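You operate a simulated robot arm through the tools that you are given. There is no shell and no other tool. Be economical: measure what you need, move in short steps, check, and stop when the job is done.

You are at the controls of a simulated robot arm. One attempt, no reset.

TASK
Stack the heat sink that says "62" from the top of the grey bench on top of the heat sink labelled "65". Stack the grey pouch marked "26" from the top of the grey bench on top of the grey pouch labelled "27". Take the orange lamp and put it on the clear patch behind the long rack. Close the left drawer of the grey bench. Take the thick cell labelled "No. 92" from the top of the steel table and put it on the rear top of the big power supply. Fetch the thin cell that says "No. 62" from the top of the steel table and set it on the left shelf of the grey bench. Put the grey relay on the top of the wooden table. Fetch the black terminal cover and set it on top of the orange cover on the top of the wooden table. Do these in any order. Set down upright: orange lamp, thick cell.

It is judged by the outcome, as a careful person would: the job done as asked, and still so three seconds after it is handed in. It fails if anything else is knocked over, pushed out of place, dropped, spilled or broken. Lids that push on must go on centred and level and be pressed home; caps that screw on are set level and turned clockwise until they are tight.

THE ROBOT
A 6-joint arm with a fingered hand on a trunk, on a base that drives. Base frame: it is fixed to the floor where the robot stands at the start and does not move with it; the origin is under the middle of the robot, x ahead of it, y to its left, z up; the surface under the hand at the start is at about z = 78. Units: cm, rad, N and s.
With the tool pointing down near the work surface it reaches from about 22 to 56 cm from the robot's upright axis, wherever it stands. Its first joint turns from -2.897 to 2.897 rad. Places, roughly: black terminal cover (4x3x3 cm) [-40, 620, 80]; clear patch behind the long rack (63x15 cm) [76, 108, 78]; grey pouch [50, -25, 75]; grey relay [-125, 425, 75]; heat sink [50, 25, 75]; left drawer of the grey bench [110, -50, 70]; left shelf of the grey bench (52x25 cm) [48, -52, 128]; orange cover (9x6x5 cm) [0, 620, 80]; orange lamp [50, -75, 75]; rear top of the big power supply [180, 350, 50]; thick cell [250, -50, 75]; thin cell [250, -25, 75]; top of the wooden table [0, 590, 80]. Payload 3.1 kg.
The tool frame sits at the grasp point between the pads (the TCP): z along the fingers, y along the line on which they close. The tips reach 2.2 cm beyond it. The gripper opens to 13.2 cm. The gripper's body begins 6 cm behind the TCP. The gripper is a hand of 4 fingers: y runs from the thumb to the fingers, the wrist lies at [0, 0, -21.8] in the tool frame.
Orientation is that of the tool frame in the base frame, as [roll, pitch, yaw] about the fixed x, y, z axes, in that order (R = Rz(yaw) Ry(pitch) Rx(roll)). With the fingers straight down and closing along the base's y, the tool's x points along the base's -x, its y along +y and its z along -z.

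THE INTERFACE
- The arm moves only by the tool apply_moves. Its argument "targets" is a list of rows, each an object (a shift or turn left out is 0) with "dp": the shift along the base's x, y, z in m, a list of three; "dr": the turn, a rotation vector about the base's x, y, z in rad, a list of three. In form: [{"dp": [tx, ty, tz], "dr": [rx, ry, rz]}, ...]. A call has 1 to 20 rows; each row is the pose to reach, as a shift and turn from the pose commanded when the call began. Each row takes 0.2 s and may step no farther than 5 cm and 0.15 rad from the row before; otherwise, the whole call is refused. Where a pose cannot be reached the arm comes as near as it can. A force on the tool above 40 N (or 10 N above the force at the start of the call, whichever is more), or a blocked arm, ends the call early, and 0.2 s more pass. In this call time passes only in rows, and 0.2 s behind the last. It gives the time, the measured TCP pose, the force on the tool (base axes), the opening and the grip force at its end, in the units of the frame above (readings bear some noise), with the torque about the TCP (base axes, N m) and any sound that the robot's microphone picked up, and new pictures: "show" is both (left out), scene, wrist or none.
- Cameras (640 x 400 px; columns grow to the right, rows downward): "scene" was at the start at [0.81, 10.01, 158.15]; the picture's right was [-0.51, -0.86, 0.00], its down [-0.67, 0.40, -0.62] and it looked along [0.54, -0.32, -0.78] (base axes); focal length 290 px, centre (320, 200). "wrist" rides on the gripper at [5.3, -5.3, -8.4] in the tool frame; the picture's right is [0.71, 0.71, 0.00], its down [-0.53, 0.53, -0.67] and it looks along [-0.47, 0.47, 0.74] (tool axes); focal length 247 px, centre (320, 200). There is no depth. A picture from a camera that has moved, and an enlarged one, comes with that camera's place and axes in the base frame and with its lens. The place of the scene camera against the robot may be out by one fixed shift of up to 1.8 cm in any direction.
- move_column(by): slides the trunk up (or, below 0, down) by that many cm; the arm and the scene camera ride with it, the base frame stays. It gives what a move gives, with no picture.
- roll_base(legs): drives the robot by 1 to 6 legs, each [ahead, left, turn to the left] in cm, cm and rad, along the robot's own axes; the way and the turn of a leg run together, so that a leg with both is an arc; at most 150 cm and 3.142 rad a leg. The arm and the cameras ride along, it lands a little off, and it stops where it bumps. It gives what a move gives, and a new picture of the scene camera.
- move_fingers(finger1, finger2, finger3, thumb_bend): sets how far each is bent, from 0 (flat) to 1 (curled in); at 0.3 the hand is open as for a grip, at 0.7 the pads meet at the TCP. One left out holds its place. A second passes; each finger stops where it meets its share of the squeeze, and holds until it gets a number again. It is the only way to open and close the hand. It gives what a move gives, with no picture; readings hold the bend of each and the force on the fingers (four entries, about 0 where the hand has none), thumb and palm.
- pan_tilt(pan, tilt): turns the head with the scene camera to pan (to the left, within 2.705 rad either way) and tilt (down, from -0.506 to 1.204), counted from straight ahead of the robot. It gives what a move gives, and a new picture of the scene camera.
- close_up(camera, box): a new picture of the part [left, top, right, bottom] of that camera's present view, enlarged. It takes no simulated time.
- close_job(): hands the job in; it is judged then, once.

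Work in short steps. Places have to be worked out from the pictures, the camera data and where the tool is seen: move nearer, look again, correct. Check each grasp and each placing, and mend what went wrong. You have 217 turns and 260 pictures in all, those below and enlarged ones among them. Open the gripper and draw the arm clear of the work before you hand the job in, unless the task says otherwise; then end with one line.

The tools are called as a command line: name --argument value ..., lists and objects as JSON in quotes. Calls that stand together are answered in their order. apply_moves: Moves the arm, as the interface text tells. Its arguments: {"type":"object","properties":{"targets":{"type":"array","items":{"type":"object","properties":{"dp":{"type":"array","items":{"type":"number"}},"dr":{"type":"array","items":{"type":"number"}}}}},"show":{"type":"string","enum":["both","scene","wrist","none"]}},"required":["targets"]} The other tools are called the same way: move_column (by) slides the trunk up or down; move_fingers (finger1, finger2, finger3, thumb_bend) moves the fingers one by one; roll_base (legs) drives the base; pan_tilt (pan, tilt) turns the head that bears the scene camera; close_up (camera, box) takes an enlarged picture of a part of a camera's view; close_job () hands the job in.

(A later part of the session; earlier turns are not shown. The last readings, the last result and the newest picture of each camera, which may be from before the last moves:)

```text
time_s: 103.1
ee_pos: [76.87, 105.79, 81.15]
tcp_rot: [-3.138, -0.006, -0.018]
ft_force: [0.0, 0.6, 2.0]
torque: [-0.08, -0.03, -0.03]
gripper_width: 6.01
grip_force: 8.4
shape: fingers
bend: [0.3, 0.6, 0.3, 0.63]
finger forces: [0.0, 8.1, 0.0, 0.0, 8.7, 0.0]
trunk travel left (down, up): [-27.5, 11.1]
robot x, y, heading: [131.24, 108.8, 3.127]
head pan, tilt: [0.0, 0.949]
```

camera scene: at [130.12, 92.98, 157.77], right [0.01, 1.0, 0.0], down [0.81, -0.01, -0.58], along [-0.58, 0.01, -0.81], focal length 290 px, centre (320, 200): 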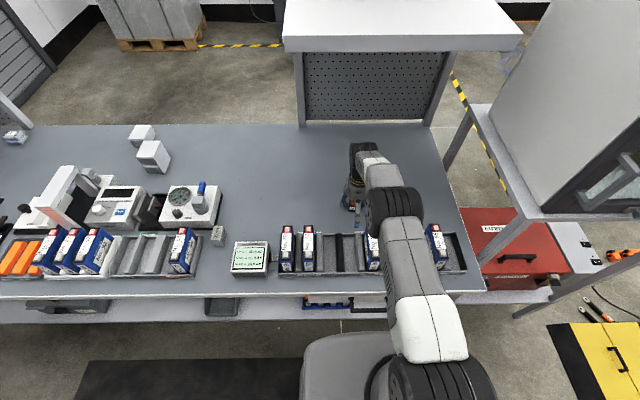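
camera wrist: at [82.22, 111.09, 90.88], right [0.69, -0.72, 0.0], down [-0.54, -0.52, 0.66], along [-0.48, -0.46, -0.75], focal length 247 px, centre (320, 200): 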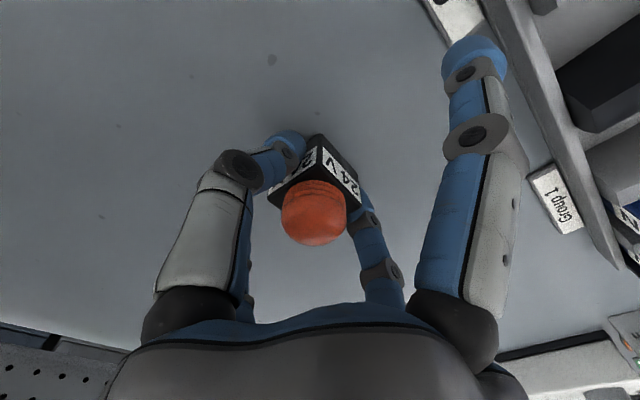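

Contact (2 N). I open and lift away.

move_fingers --finger2 0.3 --thumb_bend 0.3

apply_moves --targets '[{"dp": [0, 0, 0.04]}, {"dp": [0, 0, 0.085]}, {"dp": [0, 0, 0.13]}, {"dp": [0.02, 0, 0.17]}, {"dp": [0.06, 0, 0.2]}]' --show "wrist"

```text
time_s: 104.1
ee_pos: [76.94, 105.74, 81.06]
tcp_rot: [-3.138, -0.007, -0.019]
ft_force: [-0.3, 0.2, 0.8]
torque: [-0.02, -0.02, -0.02]
gripper_width: 8.77
grip_force: 0.0
shape: fingers
bend: [0.3, 0.3, 0.3, 0.3]
finger forces: [0.0, 0.0, 0.0, 0.0, 0.0, 0.0]
trunk travel left (down, up): [-27.5, 11.1]
robot x, y, heading: [131.08, 108.48, 3.125]
head pan, tilt: [0.0, 0.949]
```

```text
time_s: 105.3
ee_pos: [83.03, 105.47, 101.18]
tcp_rot: [-3.136, -0.005, -0.018]
ft_force: [-0.4, -0.1, -0.8]
torque: [0.01, 0.04, -0.02]
gripper_width: 8.77
grip_force: 0.0
shape: fingers
bend: [0.3, 0.3, 0.3, 0.3]
finger forces: [0.0, 0.1, 0.0, 0.1, 0.1, 0.0]
trunk travel left (down, up): [-27.5, 11.1]
robot x, y, heading: [131.56, 108.44, 3.13]
head pan, tilt: [0.0, 0.949]
camera wrist: at [88.35, 110.7, 109.66], right [0.69, -0.72, 0.0], down [-0.54, -0.52, 0.66], along [-0.48, -0.46, -0.75], focal length 247 px, centre (320, 200)
```

wrist: 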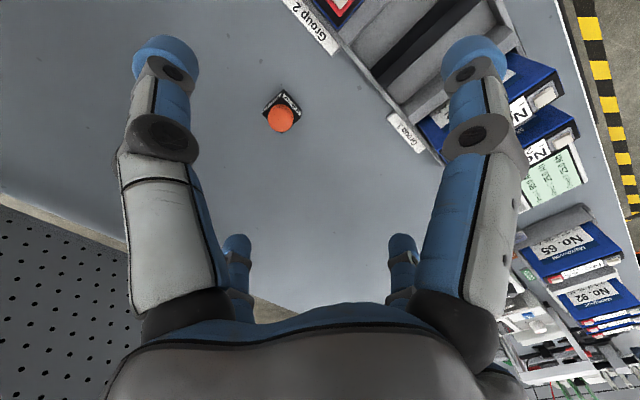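

Lamp stands upright. Now the drawer: I retract the arm and drive to in front of it.

apply_moves --targets '[{"dp": [0.045, 0, 0.01]}, {"dp": [0.09, 0, 0.02]}, {"dp": [0.12, 0, 0.02]}]' --show "none"

roll_base --legs '[[-38, 0, 0.012], [0, 150, 0], [0, 7, 0]]'

pan_tilt --pan 0.0 --tilt 0.9

```text
time_s: 106.1
ee_pos: [95.32, 105.65, 103.19]
tcp_rot: [-3.136, -0.005, -0.017]
ft_force: [0.6, 0.4, 0.4]
torque: [-0.04, 0.0, -0.01]
gripper_width: 8.76
grip_force: 0.1
shape: fingers
bend: [0.3, 0.3, 0.3, 0.3]
finger forces: [0.0, 0.0, 0.0, 0.0, 0.1, 0.0]
trunk travel left (down, up): [-27.5, 11.1]
robot x, y, heading: [131.35, 108.86, 3.126]
head pan, tilt: [0.0, 0.949]
```

```text
time_s: 116.3
ee_pos: [130.48, -55.21, 103.1]
tcp_rot: [-3.136, -0.008, -0.032]
ft_force: [0.0, -0.1, -1.0]
torque: [0.03, -0.02, -0.02]
gripper_width: 8.76
grip_force: 0.1
shape: fingers
bend: [0.3, 0.3, 0.3, 0.3]
finger forces: [0.0, 0.0, 0.0, 0.1, 0.0, 0.0]
trunk travel left (down, up): [-27.5, 11.1]
robot x, y, heading: [166.85, -52.53, 3.114]
head pan, tilt: [0.0, 0.949]
camera scene: at [165.34, -68.36, 157.74], right [0.03, 1.0, 0.0], down [0.81, -0.02, -0.58], along [-0.58, 0.02, -0.81], focal length 290 px, centre (320, 200)
```

scene: 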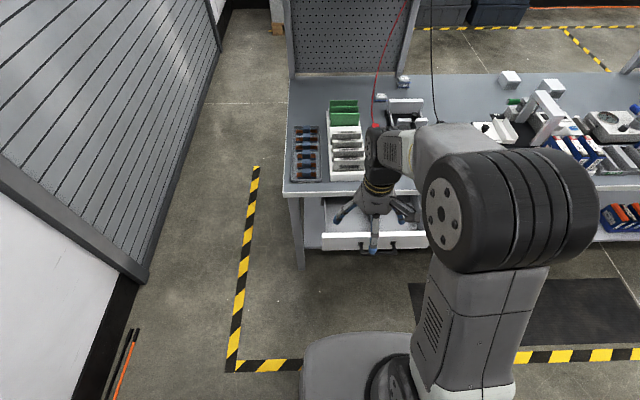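

```text
time_s: 116.9
ee_pos: [130.46, -55.03, 103.21]
tcp_rot: [-3.135, -0.007, -0.032]
ft_force: [-0.5, 0.3, -0.5]
torque: [0.01, -0.01, -0.03]
gripper_width: 8.77
grip_force: 0.0
shape: fingers
bend: [0.3, 0.3, 0.3, 0.3]
finger forces: [0.0, 0.1, 0.0, 0.0, 0.1, 0.1]
trunk travel left (down, up): [-27.5, 11.1]
robot x, y, heading: [167.11, -52.66, 3.118]
head pan, tilt: [0.0, 0.901]
camera scene: at [165.06, -68.12, 158.13], right [0.03, 1.0, 0.0], down [0.78, -0.02, -0.62], along [-0.62, 0.02, -0.78], focal length 290 px, centre (320, 200)
```

scene: 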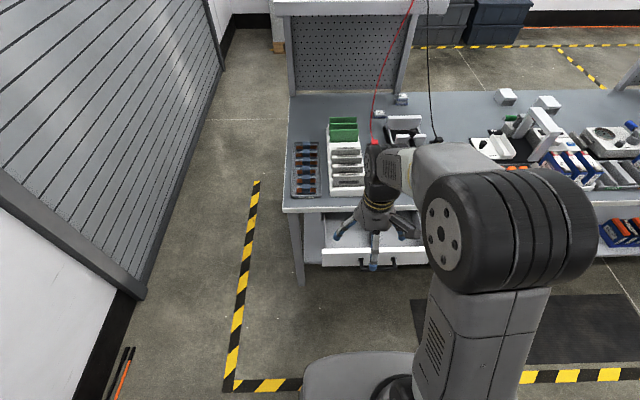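

Drawer front is at x≈119-121, y -65..-28, handle at y≈-47. I back 7 cm, bunch the fingers, and tilt the hand toward the drawer.

roll_base --legs '[[-7, 0, 0.025]]'

move_fingers --finger1 0.66 --finger2 0.66 --finger3 0.66 --thumb_bend 0.66

apply_moves --targets '[{"dp": [0, 0.01, -0.03], "dr": [0, 0.13, 0]}, {"dp": [0, 0.02, -0.06], "dr": [0, 0.26, 0]}, {"dp": [0, 0.03, -0.09], "dr": [0, 0.39, 0]}, {"dp": [0, 0.04, -0.12], "dr": [0, 0.52, 0]}, {"dp": [0, 0.05, -0.16], "dr": [0, 0.65, 0]}, {"dp": [0, 0.06, -0.2], "dr": [0, 0.78, 0]}, {"dp": [0, 0.07, -0.24], "dr": [0, 0.9, 0]}, {"dp": [0, 0.08, -0.28], "dr": [0, 0.9, 0]}]' --show "both"

```text
time_s: 117.9
ee_pos: [137.61, -56.02, 103.15]
tcp_rot: [-3.136, -0.006, -0.004]
ft_force: [-0.5, 0.4, -0.4]
torque: [0.01, 0.03, 0.03]
gripper_width: 8.78
grip_force: 0.0
shape: fingers
bend: [0.3, 0.3, 0.3, 0.3]
finger forces: [0.1, 0.1, 0.1, 0.0, 0.0, 0.0]
trunk travel left (down, up): [-27.5, 11.1]
robot x, y, heading: [173.72, -52.81, 3.137]
head pan, tilt: [0.0, 0.901]
camera scene: at [172.53, -68.26, 158.13], right [0.0, 1.0, 0.0], down [0.78, 0.0, -0.62], along [-0.62, 0.0, -0.78], focal length 290 px, centre (320, 200)
```

scene: 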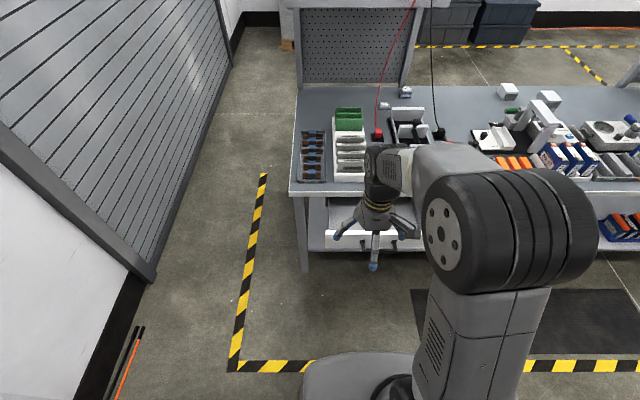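

```text
time_s: 118.9
ee_pos: [137.46, -56.01, 103.07]
tcp_rot: [-3.137, -0.006, -0.005]
ft_force: [0.0, -0.3, -0.1]
torque: [0.01, 0.03, 0.03]
gripper_width: 0.35
grip_force: 0.1
shape: fingers
bend: [0.66, 0.66, 0.66, 0.66]
finger forces: [0.1, 0.0, 0.1, 0.1, 0.0, 0.0]
trunk travel left (down, up): [-27.5, 11.1]
robot x, y, heading: [173.6, -52.86, 3.135]
head pan, tilt: [0.0, 0.901]
```

```text
time_s: 120.7
ee_pos: [137.31, -47.72, 75.08]
tcp_rot: [3.138, 0.897, -0.009]
ft_force: [0.1, 0.3, -0.1]
torque: [-0.04, -0.01, -0.01]
gripper_width: 0.33
grip_force: 0.1
shape: fingers
bend: [0.66, 0.66, 0.66, 0.66]
finger forces: [0.0, 0.0, 0.0, 0.0, 0.1, 0.0]
out of reach, approached as far as the arm can: row 3
trunk travel left (down, up): [-27.5, 11.1]
robot x, y, heading: [173.36, -52.82, 3.142]
head pan, tilt: [0.0, 0.901]
camera scene: at [172.29, -68.22, 158.13], right [0.0, 1.0, 0.0], down [0.78, 0.0, -0.62], along [-0.62, 0.0, -0.78], focal length 290 px, centre (320, 200)
camera wrist: at [147.25, -42.53, 76.14], right [0.44, -0.71, -0.55], down [0.19, -0.53, 0.83], along [-0.88, -0.47, -0.1], focal length 247 px, centre (320, 200)
```

scene: 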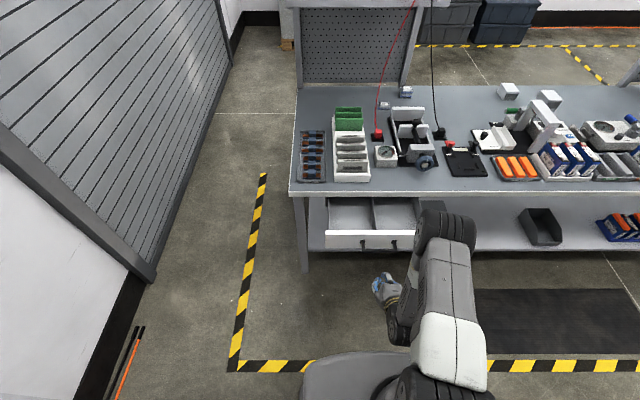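
wrist: 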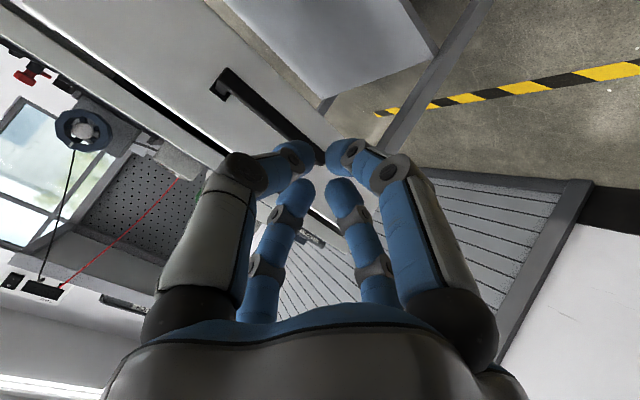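

Handle is at about (122,-47,70). I lower the fingertips to it and push in -x.

apply_moves --targets '[{"dp": [-0.02, 0, -0.02]}, {"dp": [-0.05, 0, -0.036]}, {"dp": [-0.08, 0, -0.036]}, {"dp": [-0.11, 0, -0.036]}, {"dp": [-0.14, 0, -0.036]}, {"dp": [-0.17, 0, -0.036]}]' --show "both"

```text
time_s: 122.1
ee_pos: [120.32, -47.91, 71.43]
tcp_rot: [3.14, 0.893, -0.009]
ft_force: [0.9, -0.3, -0.2]
torque: [0.04, -0.03, 0.0]
gripper_width: 0.33
grip_force: 0.1
shape: fingers
bend: [0.66, 0.66, 0.66, 0.66]
finger forces: [0.0, 0.6, 0.0, 0.1, 0.0, 0.1]
trunk travel left (down, up): [-27.5, 11.1]
robot x, y, heading: [173.69, -52.45, 3.136]
head pan, tilt: [0.0, 0.901]
camera scene: at [172.26, -68.27, 158.13], right [0.0, 1.0, 0.0], down [0.78, 0.0, -0.62], along [-0.62, 0.0, -0.78], focal length 290 px, centre (320, 200)
camera wrist: at [130.18, -42.81, 72.58], right [0.44, -0.71, -0.55], down [0.19, -0.53, 0.83], along [-0.88, -0.47, -0.1], focal length 247 px, centre (320, 200)
```

scene: 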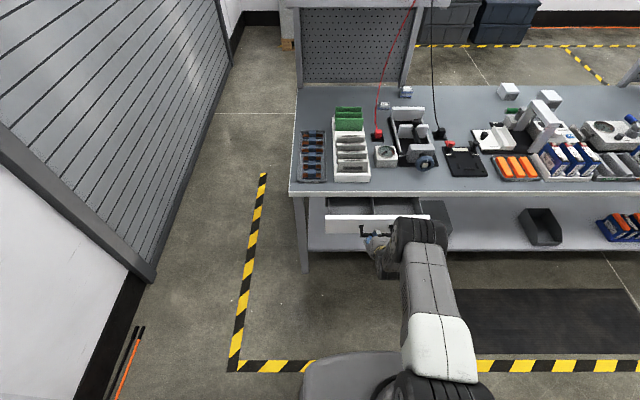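
wrist: 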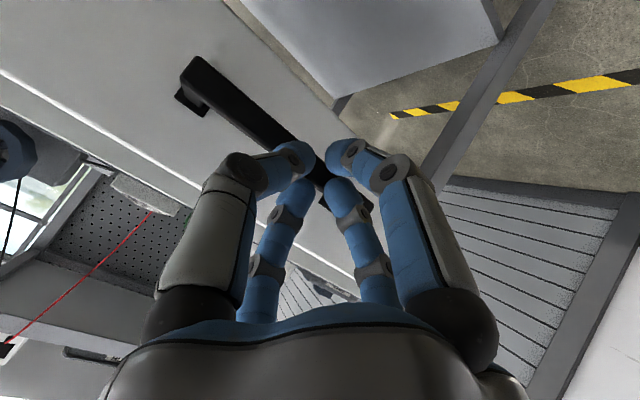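

The drawer is moving in. I keep pushing until it stops.

apply_moves --targets '[{"dp": [-0.03, 0, 0]}, {"dp": [-0.06, 0, 0]}, {"dp": [-0.09, 0, 0]}, {"dp": [-0.115, 0, 0]}, {"dp": [-0.13, 0, 0]}]' --show "both"

```text
time_s: 123.4
ee_pos: [109.37, -48.2, 71.13]
tcp_rot: [-3.138, 0.874, -0.005]
ft_force: [14.8, -2.3, 8.7]
torque: [0.0, 0.05, 0.08]
gripper_width: 0.17
grip_force: 8.7
shape: fingers
bend: [0.66, 0.67, 0.64, 0.67]
finger forces: [0.0, 7.7, 5.3, 0.0, 5.1, 0.1]
out of reach, approached as far as the arm can: row 5
trunk travel left (down, up): [-27.5, 11.1]
robot x, y, heading: [173.26, -53.03, 3.141]
head pan, tilt: [0.0, 0.901]
stopped in row 5: the force on the tool passed its limit at 42 N (the readings are from after the stop); the commanded pose is now the measured one
camera scene: at [172.75, -68.3, 158.15], right [0.0, 1.0, 0.0], down [0.78, 0.0, -0.62], along [-0.62, 0.0, -0.78], focal length 290 px, centre (320, 200)
camera wrist: at [119.2, -43.05, 72.48], right [0.45, -0.71, -0.54], down [0.17, -0.53, 0.83], along [-0.88, -0.47, -0.12], focal length 247 px, centre (320, 200)
```

scene: 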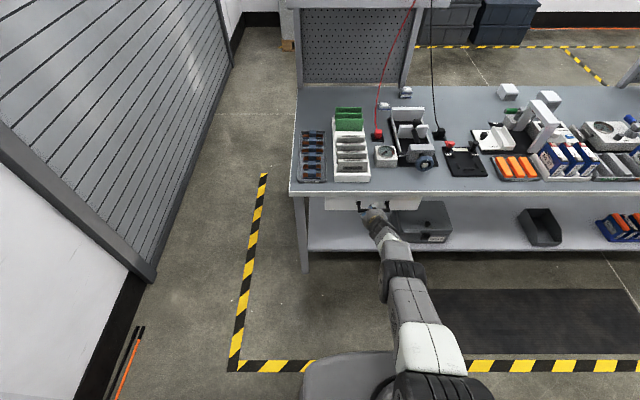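
wrist: 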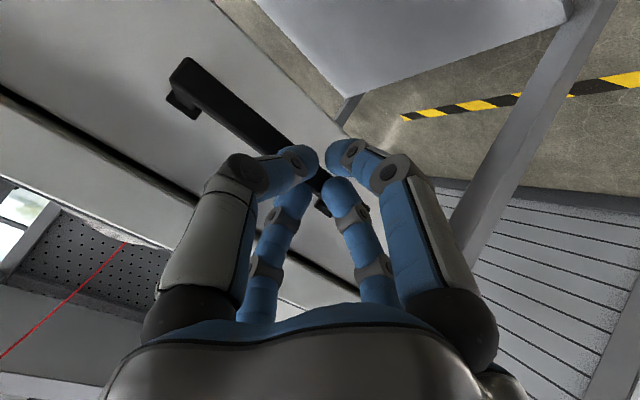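

apply_moves --targets '[{"dp": [0.03, 0, 0.0]}, {"dp": [0.07, 0, 0.0]}, {"dp": [0.11, 0, 0.02]}, {"dp": [0.14, 0, 0.05]}]' --show "wrist"

close_up --camera "scene" --box '[280, 170, 440, 270]'

```text
time_s: 124.4
ee_pos: [123.13, -48.23, 76.16]
tcp_rot: [-3.137, 0.875, -0.006]
ft_force: [0.3, 0.2, 0.3]
torque: [-0.02, 0.04, 0.0]
gripper_width: 0.33
grip_force: 0.0
shape: fingers
bend: [0.66, 0.66, 0.66, 0.66]
finger forces: [0.0, 0.0, 0.0, 0.0, 0.1, 0.1]
trunk travel left (down, up): [-27.5, 11.1]
robot x, y, heading: [173.41, -52.26, 3.134]
head pan, tilt: [0.0, 0.901]
camera wrist: at [133.04, -43.01, 77.43], right [0.45, -0.71, -0.54], down [0.17, -0.53, 0.83], along [-0.88, -0.46, -0.12], focal length 247 px, centre (320, 200)
```

wrist: 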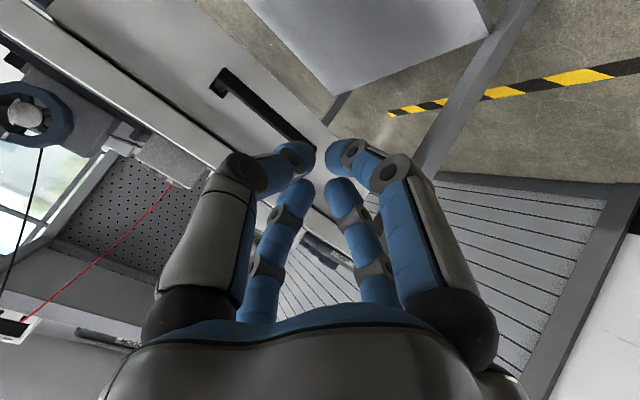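

```text
4.00 times, centred on (360, 220) of scene
camera zoom: at [172.44, -68.26, 158.13], right [0.0, 1.0, 0.0], down [0.78, 0.0, -0.62], along [-0.62, 0.0, -0.78], focal length 1161 px, centre (160, 120)
```

zoom: 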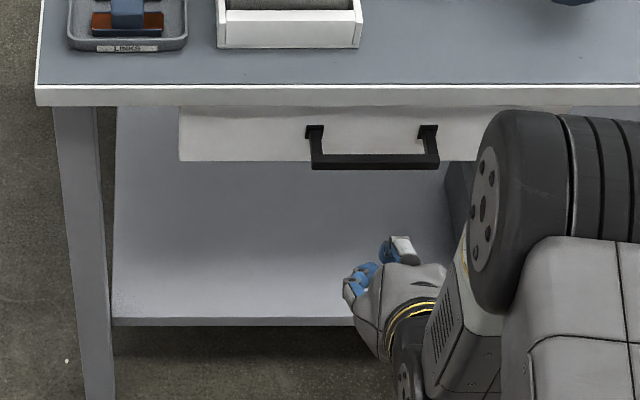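

Drawer is flush closed. I raise and level the hand, then turn to face the steel table (+x).

apply_moves --targets '[{"dp": [0.01, 0, 0.04], "dr": [0, -0.125, 0]}, {"dp": [0.01, 0, 0.08], "dr": [0, -0.25, 0]}, {"dp": [0.01, 0, 0.12], "dr": [0, -0.375, 0]}, {"dp": [0.01, 0, 0.16], "dr": [0, -0.5, 0]}, {"dp": [0.01, 0, 0.2], "dr": [0, -0.625, 0]}, {"dp": [0.01, 0, 0.24], "dr": [0, -0.75, 0]}, {"dp": [0.01, 0, 0.27], "dr": [0, -0.88, 0]}]' --show "none"

roll_base --legs '[[0, 0, 3.14]]'

```text
time_s: 126.0
ee_pos: [124.12, -48.46, 103.15]
tcp_rot: [-3.135, -0.008, -0.002]
ft_force: [0.5, -1.2, -0.4]
torque: [-0.02, -0.01, -0.01]
gripper_width: 0.33
grip_force: 0.1
shape: fingers
bend: [0.66, 0.66, 0.66, 0.66]
finger forces: [0.0, 0.0, 0.1, 0.0, 0.0, 0.2]
out of reach, approached as far as the arm can: row 4
trunk travel left (down, up): [-27.5, 11.1]
robot x, y, heading: [173.21, -52.77, 3.139]
head pan, tilt: [0.0, 0.901]
```

```text
time_s: 134.0
ee_pos: [223.32, -51.44, 102.97]
tcp_rot: [-3.134, -0.007, -3.034]
ft_force: [0.6, -0.4, 0.3]
torque: [0.0, -0.02, 0.0]
gripper_width: 0.33
grip_force: 0.1
shape: fingers
bend: [0.66, 0.66, 0.66, 0.66]
finger forces: [0.0, 0.0, 0.0, 0.1, 0.1, 0.0]
trunk travel left (down, up): [-27.5, 11.1]
robot x, y, heading: [173.17, -52.75, 0.112]
head pan, tilt: [0.0, 0.901]
camera scene: at [173.89, -38.68, 158.13], right [0.11, -0.99, 0.0], down [-0.78, -0.08, -0.62], along [0.62, 0.07, -0.78], focal length 290 px, centre (320, 200)
```

scene: 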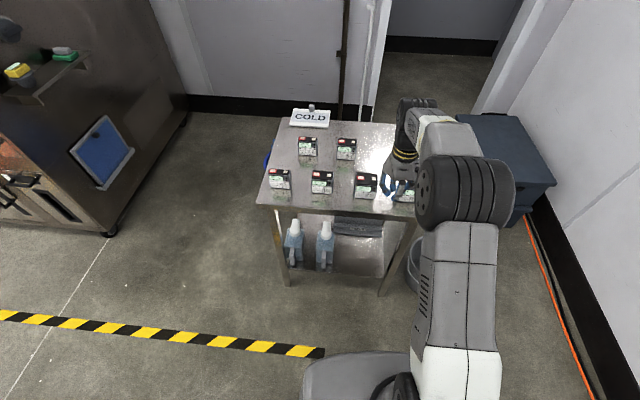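

close_up --camera "scene" --box '[250, 120, 410, 220]'

close_up --camera "wrist" --box '[0, 0, 640, 400]'

```text
4.00 times, centred on (330, 170) of scene
camera zoom: at [173.89, -38.68, 158.13], right [0.11, -0.99, 0.0], down [-0.78, -0.08, -0.62], along [0.62, 0.07, -0.78], focal length 1161 px, centre (280, 320)
```

zoom: 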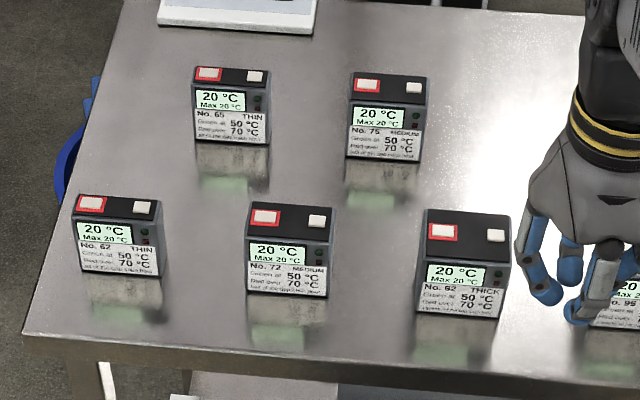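

```text
1.00 times, centred on (320, 200) of wrist (not enlarged: the box is as wide or as high as the picture)
camera zoom: at [218.65, -57.21, 111.53], right [-0.78, 0.63, 0.0], down [0.47, 0.58, 0.66], along [0.42, 0.51, -0.75], focal length 247 px, centre (320, 200)
```

zoom: 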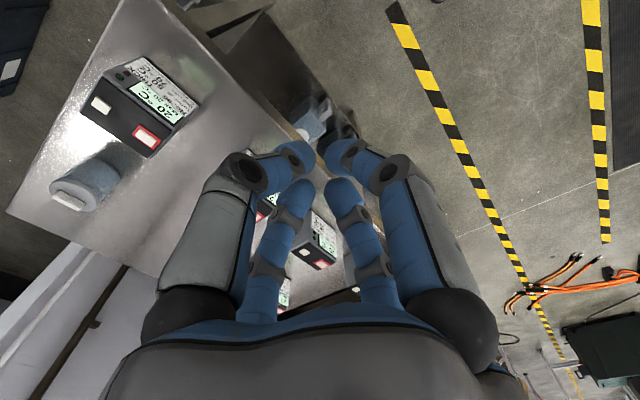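

apply_moves --targets '[{"dp": [-0.045, -0.02, 0]}, {"dp": [-0.09, -0.04, 0]}, {"dp": [-0.13, -0.06, 0]}]' --show "none"

close_up --camera "scene" --box '[335, 150, 431, 210]'

close_up --camera "scene" --box '[250, 150, 346, 210]'

```text
time_s: 134.8
ee_pos: [210.4, -57.54, 103.09]
tcp_rot: [-3.133, -0.007, -3.036]
ft_force: [0.0, -0.1, -0.5]
torque: [0.01, -0.02, -0.02]
gripper_width: 0.31
grip_force: 0.0
shape: fingers
bend: [0.66, 0.66, 0.66, 0.66]
finger forces: [0.0, 0.0, 0.0, 0.0, 0.0, 0.0]
trunk travel left (down, up): [-27.5, 11.1]
robot x, y, heading: [173.44, -52.65, 0.111]
head pan, tilt: [0.0, 0.901]
```

```text
6.67 times, centred on (383, 180) of scene
camera zoom: at [173.73, -38.73, 158.14], right [0.11, -0.99, 0.0], down [-0.78, -0.08, -0.62], along [0.62, 0.07, -0.78], focal length 1935 px, centre (-100, 333)
```

zoom: 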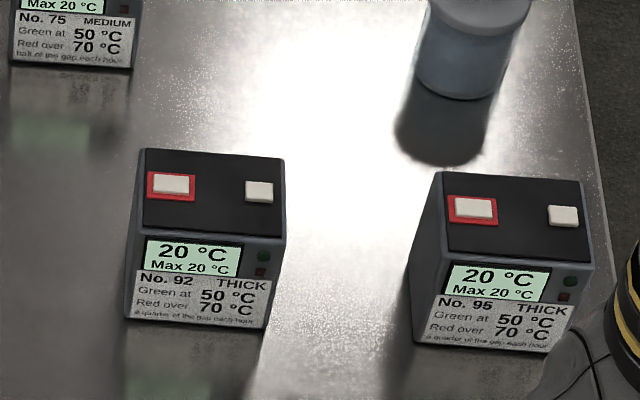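

```text
6.67 times, centred on (298, 180) of scene
camera zoom: at [173.73, -38.73, 158.14], right [0.11, -0.99, 0.0], down [-0.78, -0.08, -0.62], along [0.62, 0.07, -0.78], focal length 1935 px, centre (467, 333)
```

zoom: 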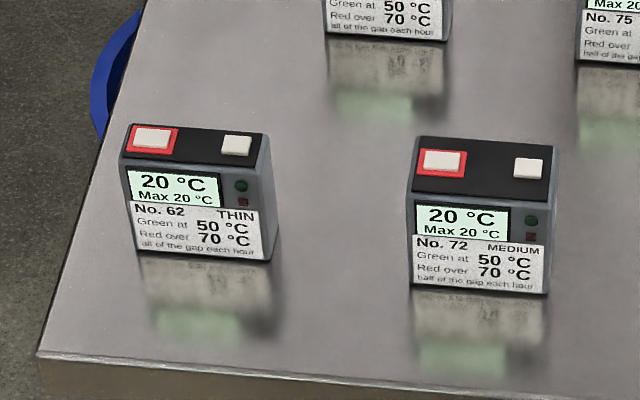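

Thin "No. 62" is the left front cell (≈(241,-17)); thick "No. 92" the third (≈(241,-47)). I roll in between them.

roll_base --legs '[[0, 0, -0.112], [18, 21, 0]]'

move_fingers --finger1 0.3 --finger2 0.3 --finger3 0.3 --thumb_bend 0.3

close_up --camera "wrist" --box '[0, 0, 640, 400]'

```text
time_s: 137.3
ee_pos: [227.75, -40.94, 103.02]
tcp_rot: [-3.133, -0.007, 3.134]
ft_force: [-0.2, -0.1, -0.6]
torque: [0.0, 0.01, 0.01]
gripper_width: 0.3
grip_force: 0.0
shape: fingers
bend: [0.66, 0.66, 0.66, 0.66]
finger forces: [0.0, 0.0, 0.0, 0.1, 0.1, 0.0]
trunk travel left (down, up): [-27.5, 11.1]
robot x, y, heading: [191.82, -32.63, -0.007]
head pan, tilt: [0.0, 0.901]
camera scene: at [193.77, -18.03, 158.12], right [-0.01, -1.0, 0.0], down [-0.78, 0.0, -0.62], along [0.62, 0.0, -0.78], focal length 290 px, centre (320, 200)
```

scene: 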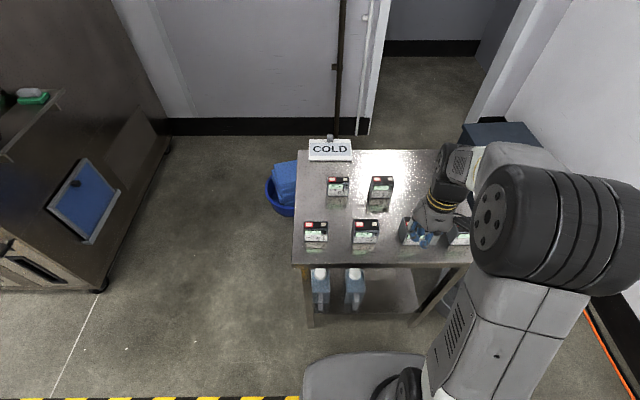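

```text
time_s: 138.3
ee_pos: [227.71, -41.03, 103.13]
tcp_rot: [-3.132, -0.007, 3.133]
ft_force: [1.0, -0.2, 0.4]
torque: [0.0, 0.0, 0.0]
gripper_width: 8.75
grip_force: 0.1
shape: fingers
bend: [0.3, 0.3, 0.3, 0.3]
finger forces: [0.0, 0.0, 0.1, 0.0, 0.1, 0.0]
trunk travel left (down, up): [-27.5, 11.1]
robot x, y, heading: [191.71, -32.19, -0.007]
head pan, tilt: [0.0, 0.901]
```

```text
1.00 times, centred on (320, 200) of wrist (not enlarged: the box is as wide or as high as the picture)
camera zoom: at [222.4, -46.15, 111.53], right [-0.7, 0.71, 0.0], down [0.54, 0.53, 0.66], along [0.47, 0.46, -0.75], focal length 247 px, centre (320, 200)
```

zoom: 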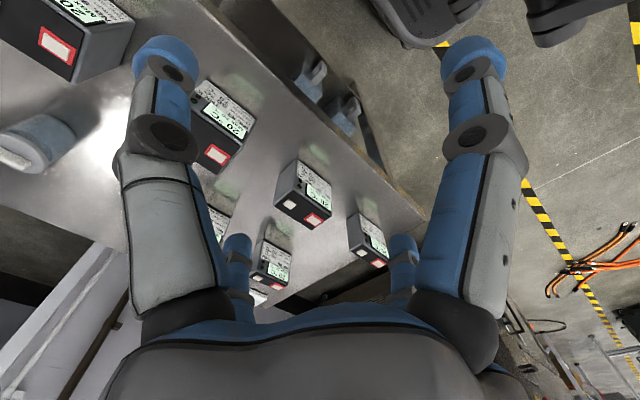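

I turn the hand by -90° (to close along x) and move toward the thin cell.

apply_moves --targets '[{"dp": [0, 0.025, 0], "dr": [0, 0, -0.143]}, {"dp": [0, 0.05, 0], "dr": [0, 0, -0.286]}, {"dp": [0, 0.075, 0], "dr": [0, 0, -0.429]}, {"dp": [0.01, 0.1, 0], "dr": [0, 0, -0.571]}, {"dp": [0.02, 0.125, 0], "dr": [0, 0, -0.714]}, {"dp": [0.03, 0.15, 0], "dr": [0, 0, -0.857]}, {"dp": [0.04, 0.175, 0], "dr": [0, 0, -1.0]}, {"dp": [0.05, 0.2, 0], "dr": [0, 0, -1.143]}, {"dp": [0.06, 0.22, 0], "dr": [0, 0, -1.286]}, {"dp": [0.07, 0.23, 0], "dr": [0, 0, -1.429]}, {"dp": [0.08, 0.24, 0], "dr": [0, 0, -1.563]}]' --show "wrist"

```text
time_s: 140.7
ee_pos: [235.67, -16.87, 103.08]
tcp_rot: [-3.134, -0.007, 1.567]
ft_force: [0.1, 1.0, -0.4]
torque: [0.01, 0.0, 0.02]
gripper_width: 8.77
grip_force: 0.1
shape: fingers
bend: [0.3, 0.3, 0.3, 0.3]
finger forces: [0.0, 0.0, 0.0, 0.0, 0.0, 0.0]
trunk travel left (down, up): [-27.5, 11.1]
robot x, y, heading: [191.64, -31.65, -0.002]
head pan, tilt: [0.0, 0.901]
camera wrist: at [230.43, -11.63, 111.48], right [0.71, 0.7, 0.0], down [0.53, -0.53, 0.66], along [0.46, -0.47, -0.75], focal length 247 px, centre (320, 200)
```

wrist: 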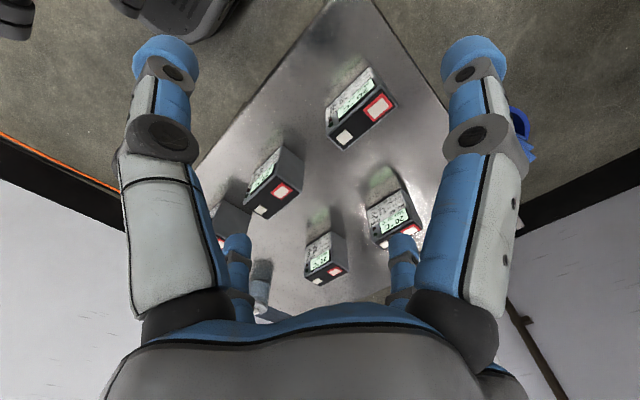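

close_up --camera "wrist" --box '[300, 50, 428, 130]'

```text
5.00 times, centred on (364, 90) of wrist
camera zoom: at [230.43, -11.63, 111.48], right [0.71, 0.7, 0.0], down [0.53, -0.53, 0.66], along [0.46, -0.47, -0.75], focal length 1235 px, centre (100, 750)
```

zoom: 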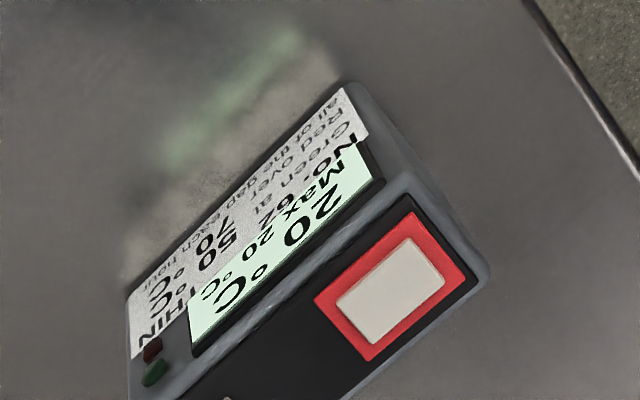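

Thin cell: centre (240.55,-16.35), 2.5 cm thick in x, top z≈87.7. I go over it and down to z 84.5.

apply_moves --targets '[{"dp": [0.045, 0.005, 0]}, {"dp": [0.049, 0.005, -0.045]}, {"dp": [0.049, 0.005, -0.09]}, {"dp": [0.049, 0.005, -0.135]}, {"dp": [0.049, 0.005, -0.17]}, {"dp": [0.049, 0.005, -0.186]}]' --show "wrist"

move_fingers --finger2 0.8 --thumb_bend 0.8

```text
time_s: 142.1
ee_pos: [240.7, -16.34, 84.52]
tcp_rot: [-3.132, -0.007, 1.569]
ft_force: [0.5, -0.3, -0.2]
torque: [0.03, -0.01, 0.03]
gripper_width: 8.76
grip_force: 0.0
shape: fingers
bend: [0.3, 0.3, 0.3, 0.3]
finger forces: [0.1, 0.0, 0.0, 0.0, 0.0, 0.1]
trunk travel left (down, up): [-27.5, 11.1]
robot x, y, heading: [191.94, -31.56, -0.01]
head pan, tilt: [0.0, 0.901]
camera wrist: at [235.43, -11.17, 92.95], right [0.71, 0.71, 0.0], down [0.53, -0.53, 0.66], along [0.47, -0.47, -0.75], focal length 247 px, centre (320, 200)
```

wrist: 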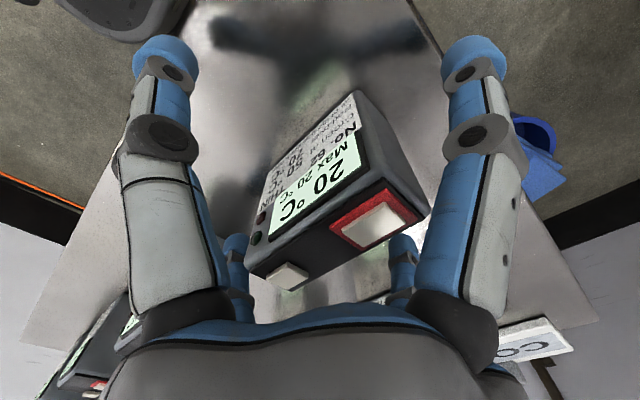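

```text
time_s: 143.1
ee_pos: [240.59, -16.42, 84.52]
tcp_rot: [-3.133, -0.007, 1.567]
ft_force: [-0.8, 0.4, 2.1]
torque: [0.0, 0.04, -0.04]
gripper_width: 5.78
grip_force: 12.7
shape: fingers
bend: [0.3, 0.57, 0.3, 0.72]
finger forces: [0.0, 12.1, 0.0, 0.0, 13.6, 0.0]
trunk travel left (down, up): [-27.5, 11.1]
robot x, y, heading: [191.67, -32.13, -0.008]
head pan, tilt: [0.0, 0.901]
```

Held at 12.7 N. I lift, retract, and check.

apply_moves --targets '[{"dp": [0, 0, 0.03]}, {"dp": [0, 0, 0.07]}, {"dp": [0, 0, 0.11]}, {"dp": [0, 0, 0.15]}, {"dp": [-0.03, -0.02, 0.18]}, {"dp": [-0.07, -0.04, 0.19]}, {"dp": [-0.11, -0.06, 0.19]}, {"dp": [-0.15, -0.08, 0.19]}]' --show "wrist"

roll_base --legs '[[-40, 0, 0], [0, -88, 0], [0, 0, 1.57], [0, 97, 0]]'

```text
time_s: 144.9
ee_pos: [225.48, -24.56, 103.39]
tcp_rot: [-3.134, -0.007, 1.57]
ft_force: [-0.2, 0.5, -2.9]
torque: [0.01, 0.05, 0.01]
gripper_width: 5.79
grip_force: 12.1
shape: fingers
bend: [0.3, 0.57, 0.3, 0.72]
finger forces: [0.0, 12.5, 0.0, 0.0, 11.9, 0.0]
trunk travel left (down, up): [-27.5, 11.1]
robot x, y, heading: [191.9, -31.94, -0.011]
head pan, tilt: [0.0, 0.901]
camera wrist: at [220.2, -19.35, 111.86], right [0.71, 0.71, 0.0], down [0.53, -0.53, 0.66], along [0.47, -0.47, -0.75], focal length 247 px, centre (320, 200)
```

wrist: 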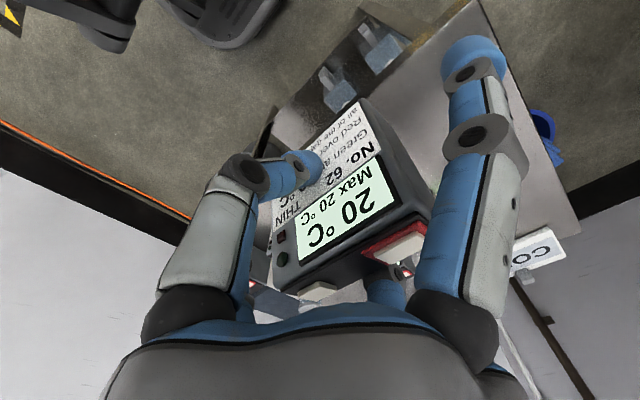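

```text
time_s: 160.1
ee_pos: [47.12, -86.15, 103.47]
tcp_rot: [-3.134, -0.007, -3.138]
ft_force: [0.2, -0.6, -3.5]
torque: [-0.07, 0.02, 0.03]
gripper_width: 5.8
grip_force: 11.5
shape: fingers
bend: [0.3, 0.57, 0.3, 0.72]
finger forces: [0.0, 12.1, 0.0, 0.0, 11.3, 0.0]
trunk travel left (down, up): [-27.5, 11.1]
robot x, y, heading: [54.71, -119.89, 1.563]
head pan, tilt: [0.0, 0.901]
camera scene: at [40.15, -119.33, 158.12], right [1.0, 0.0, 0.0], down [0.0, -0.78, -0.62], along [0.0, 0.62, -0.78], focal length 290 px, centre (320, 200)
```

scene: 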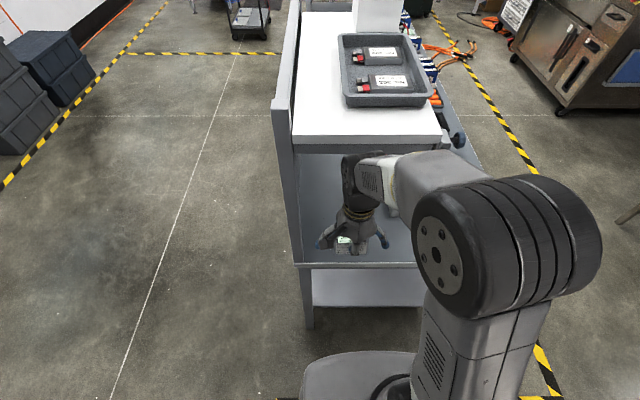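

I raise the column fully, then the arm, before going over the shelf.

move_column --by 11

apply_moves --targets '[{"dp": [0, 0, 0.045]}, {"dp": [0, 0, 0.09]}, {"dp": [0, 0, 0.135]}, {"dp": [0, 0, 0.18]}, {"dp": [0, 0, 0.225]}, {"dp": [0, 0, 0.26]}]' --show "both"

```text
time_s: 161.6
ee_pos: [47.12, -86.28, 114.4]
tcp_rot: [-3.132, -0.006, -3.141]
ft_force: [0.7, 0.6, -3.2]
torque: [-0.02, 0.03, -0.03]
gripper_width: 5.74
grip_force: 12.1
shape: fingers
bend: [0.3, 0.57, 0.3, 0.72]
finger forces: [0.0, 12.1, 0.1, 0.0, 11.5, 0.0]
trunk travel left (down, up): [-38.5, 0.1]
robot x, y, heading: [54.25, -120.16, 1.562]
head pan, tilt: [0.0, 0.901]
```

```text
time_s: 162.9
ee_pos: [47.08, -86.03, 140.08]
tcp_rot: [-3.13, -0.007, -3.141]
ft_force: [0.1, -0.6, -3.3]
torque: [-0.05, -0.01, -0.03]
gripper_width: 5.78
grip_force: 11.6
shape: fingers
bend: [0.3, 0.57, 0.3, 0.72]
finger forces: [0.0, 12.2, 0.0, 0.0, 11.5, 0.0]
trunk travel left (down, up): [-38.5, 0.1]
robot x, y, heading: [54.82, -119.59, 1.57]
head pan, tilt: [0.0, 0.901]
camera scene: at [40.18, -119.3, 169.14], right [1.0, 0.0, 0.0], down [0.0, -0.78, -0.62], along [0.0, 0.62, -0.78], focal length 290 px, centre (320, 200)
camera wrist: at [41.79, -91.22, 148.74], right [-0.71, 0.71, 0.0], down [0.53, 0.53, 0.66], along [0.47, 0.47, -0.75], focal length 247 px, centre (320, 200)
```

scene: 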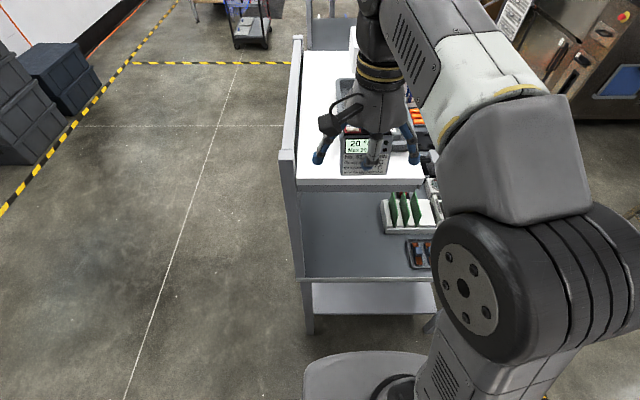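
wrist: 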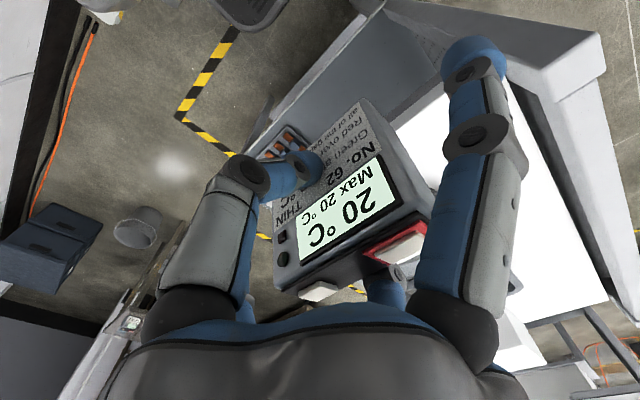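

Shelf top is z≈127.5-128, end at y≈-80.7, tray begins y≈-73. I move over the strip at y≈-77.8 and look.

apply_moves --targets '[{"dp": [0, 0.04, 0]}, {"dp": [0, 0.082, 0]}, {"dp": [0, 0.082, -0.03]}]' --show "scene"

close_up --camera "scene" --box '[270, 70, 462, 190]'

close_up --camera "wrist" --box '[0, 0, 640, 400]'

```text
time_s: 163.8
ee_pos: [47.09, -78.15, 137.52]
tcp_rot: [-3.132, -0.006, -3.139]
ft_force: [0.4, 0.0, -3.3]
torque: [-0.02, -0.01, 0.02]
gripper_width: 5.79
grip_force: 11.7
shape: fingers
bend: [0.3, 0.57, 0.3, 0.72]
finger forces: [0.0, 12.3, 0.1, 0.0, 11.7, 0.0]
out of reach, approached as far as the arm can: row 2
trunk travel left (down, up): [-38.5, 0.1]
robot x, y, heading: [54.68, -120.25, 1.565]
head pan, tilt: [0.0, 0.901]
camera scene: at [40.23, -119.62, 169.15], right [1.0, 0.0, 0.0], down [0.0, -0.78, -0.62], along [0.0, 0.62, -0.78], focal length 290 px, centre (320, 200)
```

scene: 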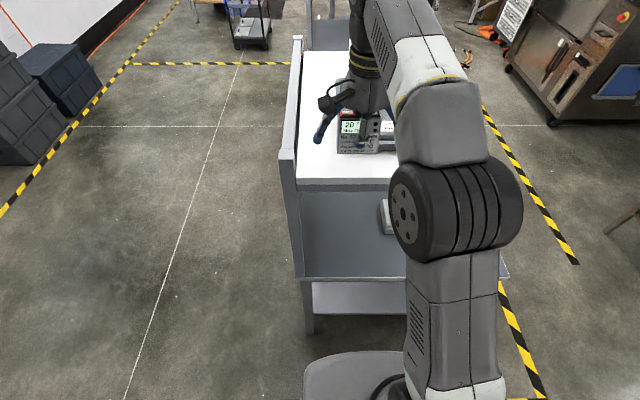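

```text
3.33 times, centred on (366, 130) of scene
camera zoom: at [40.23, -119.62, 169.15], right [1.0, 0.0, 0.0], down [0.0, -0.78, -0.62], along [0.0, 0.62, -0.78], focal length 967 px, centre (167, 433)
```

zoom: 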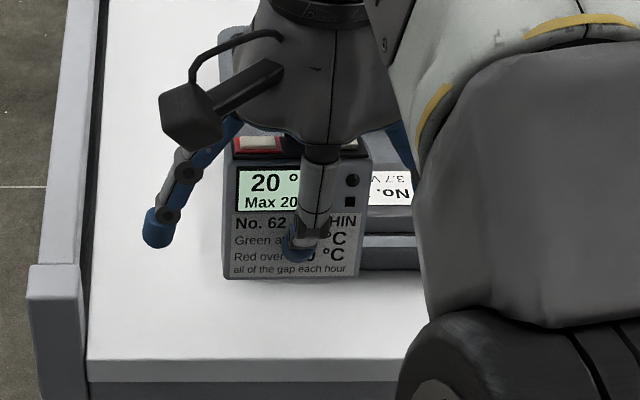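

```text
1.00 times, centred on (320, 200) of wrist (not enlarged: the box is as wide or as high as the picture)
camera zoom: at [41.78, -83.39, 145.97], right [-0.71, 0.71, 0.0], down [0.53, 0.53, 0.66], along [0.47, 0.47, -0.75], focal length 247 px, centre (320, 200)
```

zoom: 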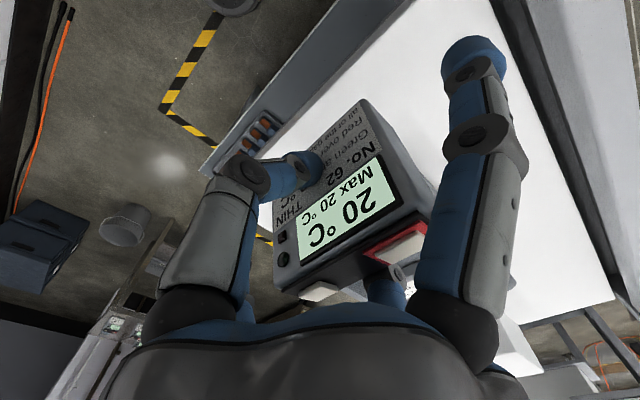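

I shift 1 cm further in and lower to contact (expected TCP z≈132).

apply_moves --targets '[{"dp": [0, 0.01, -0.02]}, {"dp": [0, 0.01, -0.04]}, {"dp": [0, 0.01, -0.047]}, {"dp": [0, 0.01, -0.051]}, {"dp": [0, 0.01, -0.055]}, {"dp": [0, 0.01, -0.058]}]' --show "none"

close_up --camera "scene" --box '[270, 70, 462, 190]'

```text
time_s: 165.2
ee_pos: [47.08, -76.97, 131.57]
tcp_rot: [-3.135, -0.009, -3.141]
ft_force: [-0.2, 0.9, -0.9]
torque: [0.05, 0.02, 0.0]
gripper_width: 5.8
grip_force: 12.0
shape: fingers
bend: [0.3, 0.57, 0.3, 0.72]
finger forces: [0.0, 12.4, 0.0, 0.0, 11.6, 0.0]
trunk travel left (down, up): [-38.5, 0.1]
robot x, y, heading: [54.62, -119.83, 1.564]
head pan, tilt: [0.0, 0.901]
```

```text
3.33 times, centred on (366, 130) of scene
camera zoom: at [40.2, -119.39, 169.15], right [1.0, 0.0, 0.0], down [0.0, -0.78, -0.62], along [0.0, 0.62, -0.78], focal length 967 px, centre (167, 433)
```

zoom: 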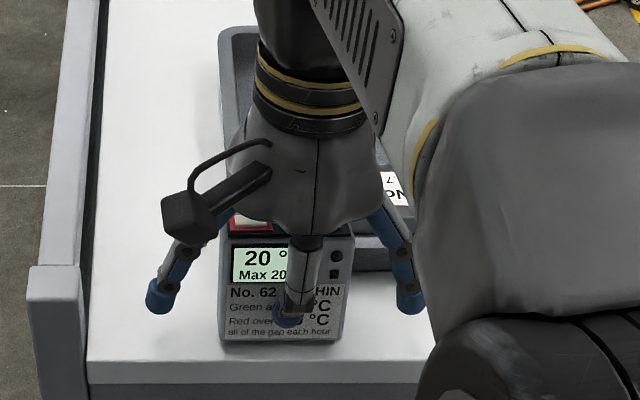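

Just touching (weight relieved). A little lower, then release.

apply_moves --targets '[{"dp": [0, 0, -0.002]}]' --show "none"

move_fingers --finger2 0.42 --thumb_bend 0.42

apply_moves --targets '[{"dp": [0, 0, 0.03]}, {"dp": [0, 0, 0.07]}, {"dp": [0, -0.03, 0.1]}, {"dp": [0, -0.07, 0.1]}, {"dp": [0, -0.11, 0.09]}]' --show "both"

```text
time_s: 165.6
ee_pos: [47.01, -77.09, 131.49]
tcp_rot: [-3.136, -0.007, -3.138]
ft_force: [0.0, -1.2, 5.8]
torque: [0.11, 0.01, 0.03]
gripper_width: 5.78
grip_force: 12.7
shape: fingers
bend: [0.3, 0.57, 0.3, 0.73]
finger forces: [0.0, 12.4, 0.0, 0.1, 13.9, 0.0]
trunk travel left (down, up): [-38.5, 0.1]
robot x, y, heading: [54.86, -120.07, 1.567]
head pan, tilt: [0.0, 0.901]
```

```text
time_s: 166.6
ee_pos: [47.08, -76.94, 131.42]
tcp_rot: [-3.131, -0.007, -3.139]
ft_force: [0.1, -0.8, 0.4]
torque: [-0.02, -0.03, 0.01]
gripper_width: 7.51
grip_force: 0.5
shape: fingers
bend: [0.3, 0.43, 0.3, 0.42]
finger forces: [0.1, 0.8, 0.1, 0.0, 0.0, 0.0]
trunk travel left (down, up): [-38.5, 0.1]
robot x, y, heading: [54.72, -120.11, 1.57]
head pan, tilt: [0.0, 0.901]
```

```text
time_s: 167.8
ee_pos: [47.08, -88.22, 140.39]
tcp_rot: [-3.133, -0.007, -3.141]
ft_force: [0.8, 0.2, 0.7]
torque: [0.01, 0.0, 0.0]
gripper_width: 7.48
grip_force: 0.0
shape: fingers
bend: [0.3, 0.42, 0.3, 0.42]
finger forces: [0.1, 0.0, 0.0, 0.0, 0.0, 0.0]
trunk travel left (down, up): [-38.5, 0.1]
robot x, y, heading: [54.73, -120.0, 1.563]
head pan, tilt: [0.0, 0.901]
camera scene: at [40.23, -119.55, 169.15], right [1.0, 0.0, 0.0], down [0.0, -0.78, -0.62], along [0.0, 0.62, -0.78], focal length 290 px, centre (320, 200)
camera wrist: at [41.72, -93.46, 148.88], right [-0.71, 0.71, 0.0], down [0.53, 0.53, 0.66], along [0.47, 0.47, -0.75], focal length 247 px, centre (320, 200)
```

scene: 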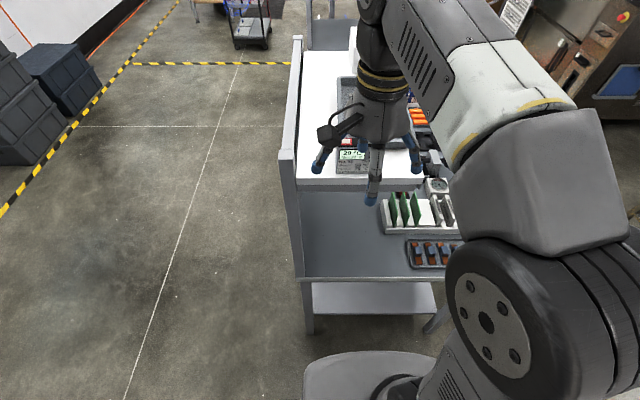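
wrist: 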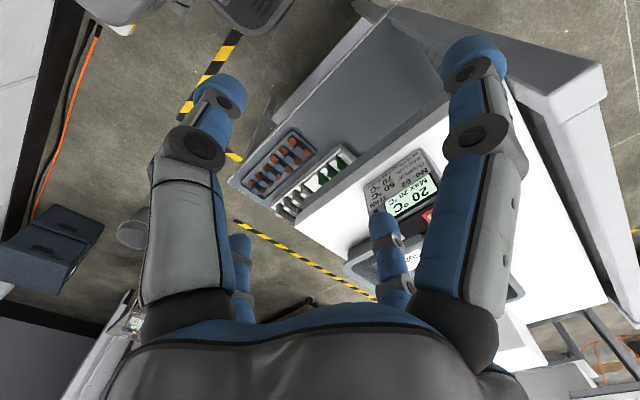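

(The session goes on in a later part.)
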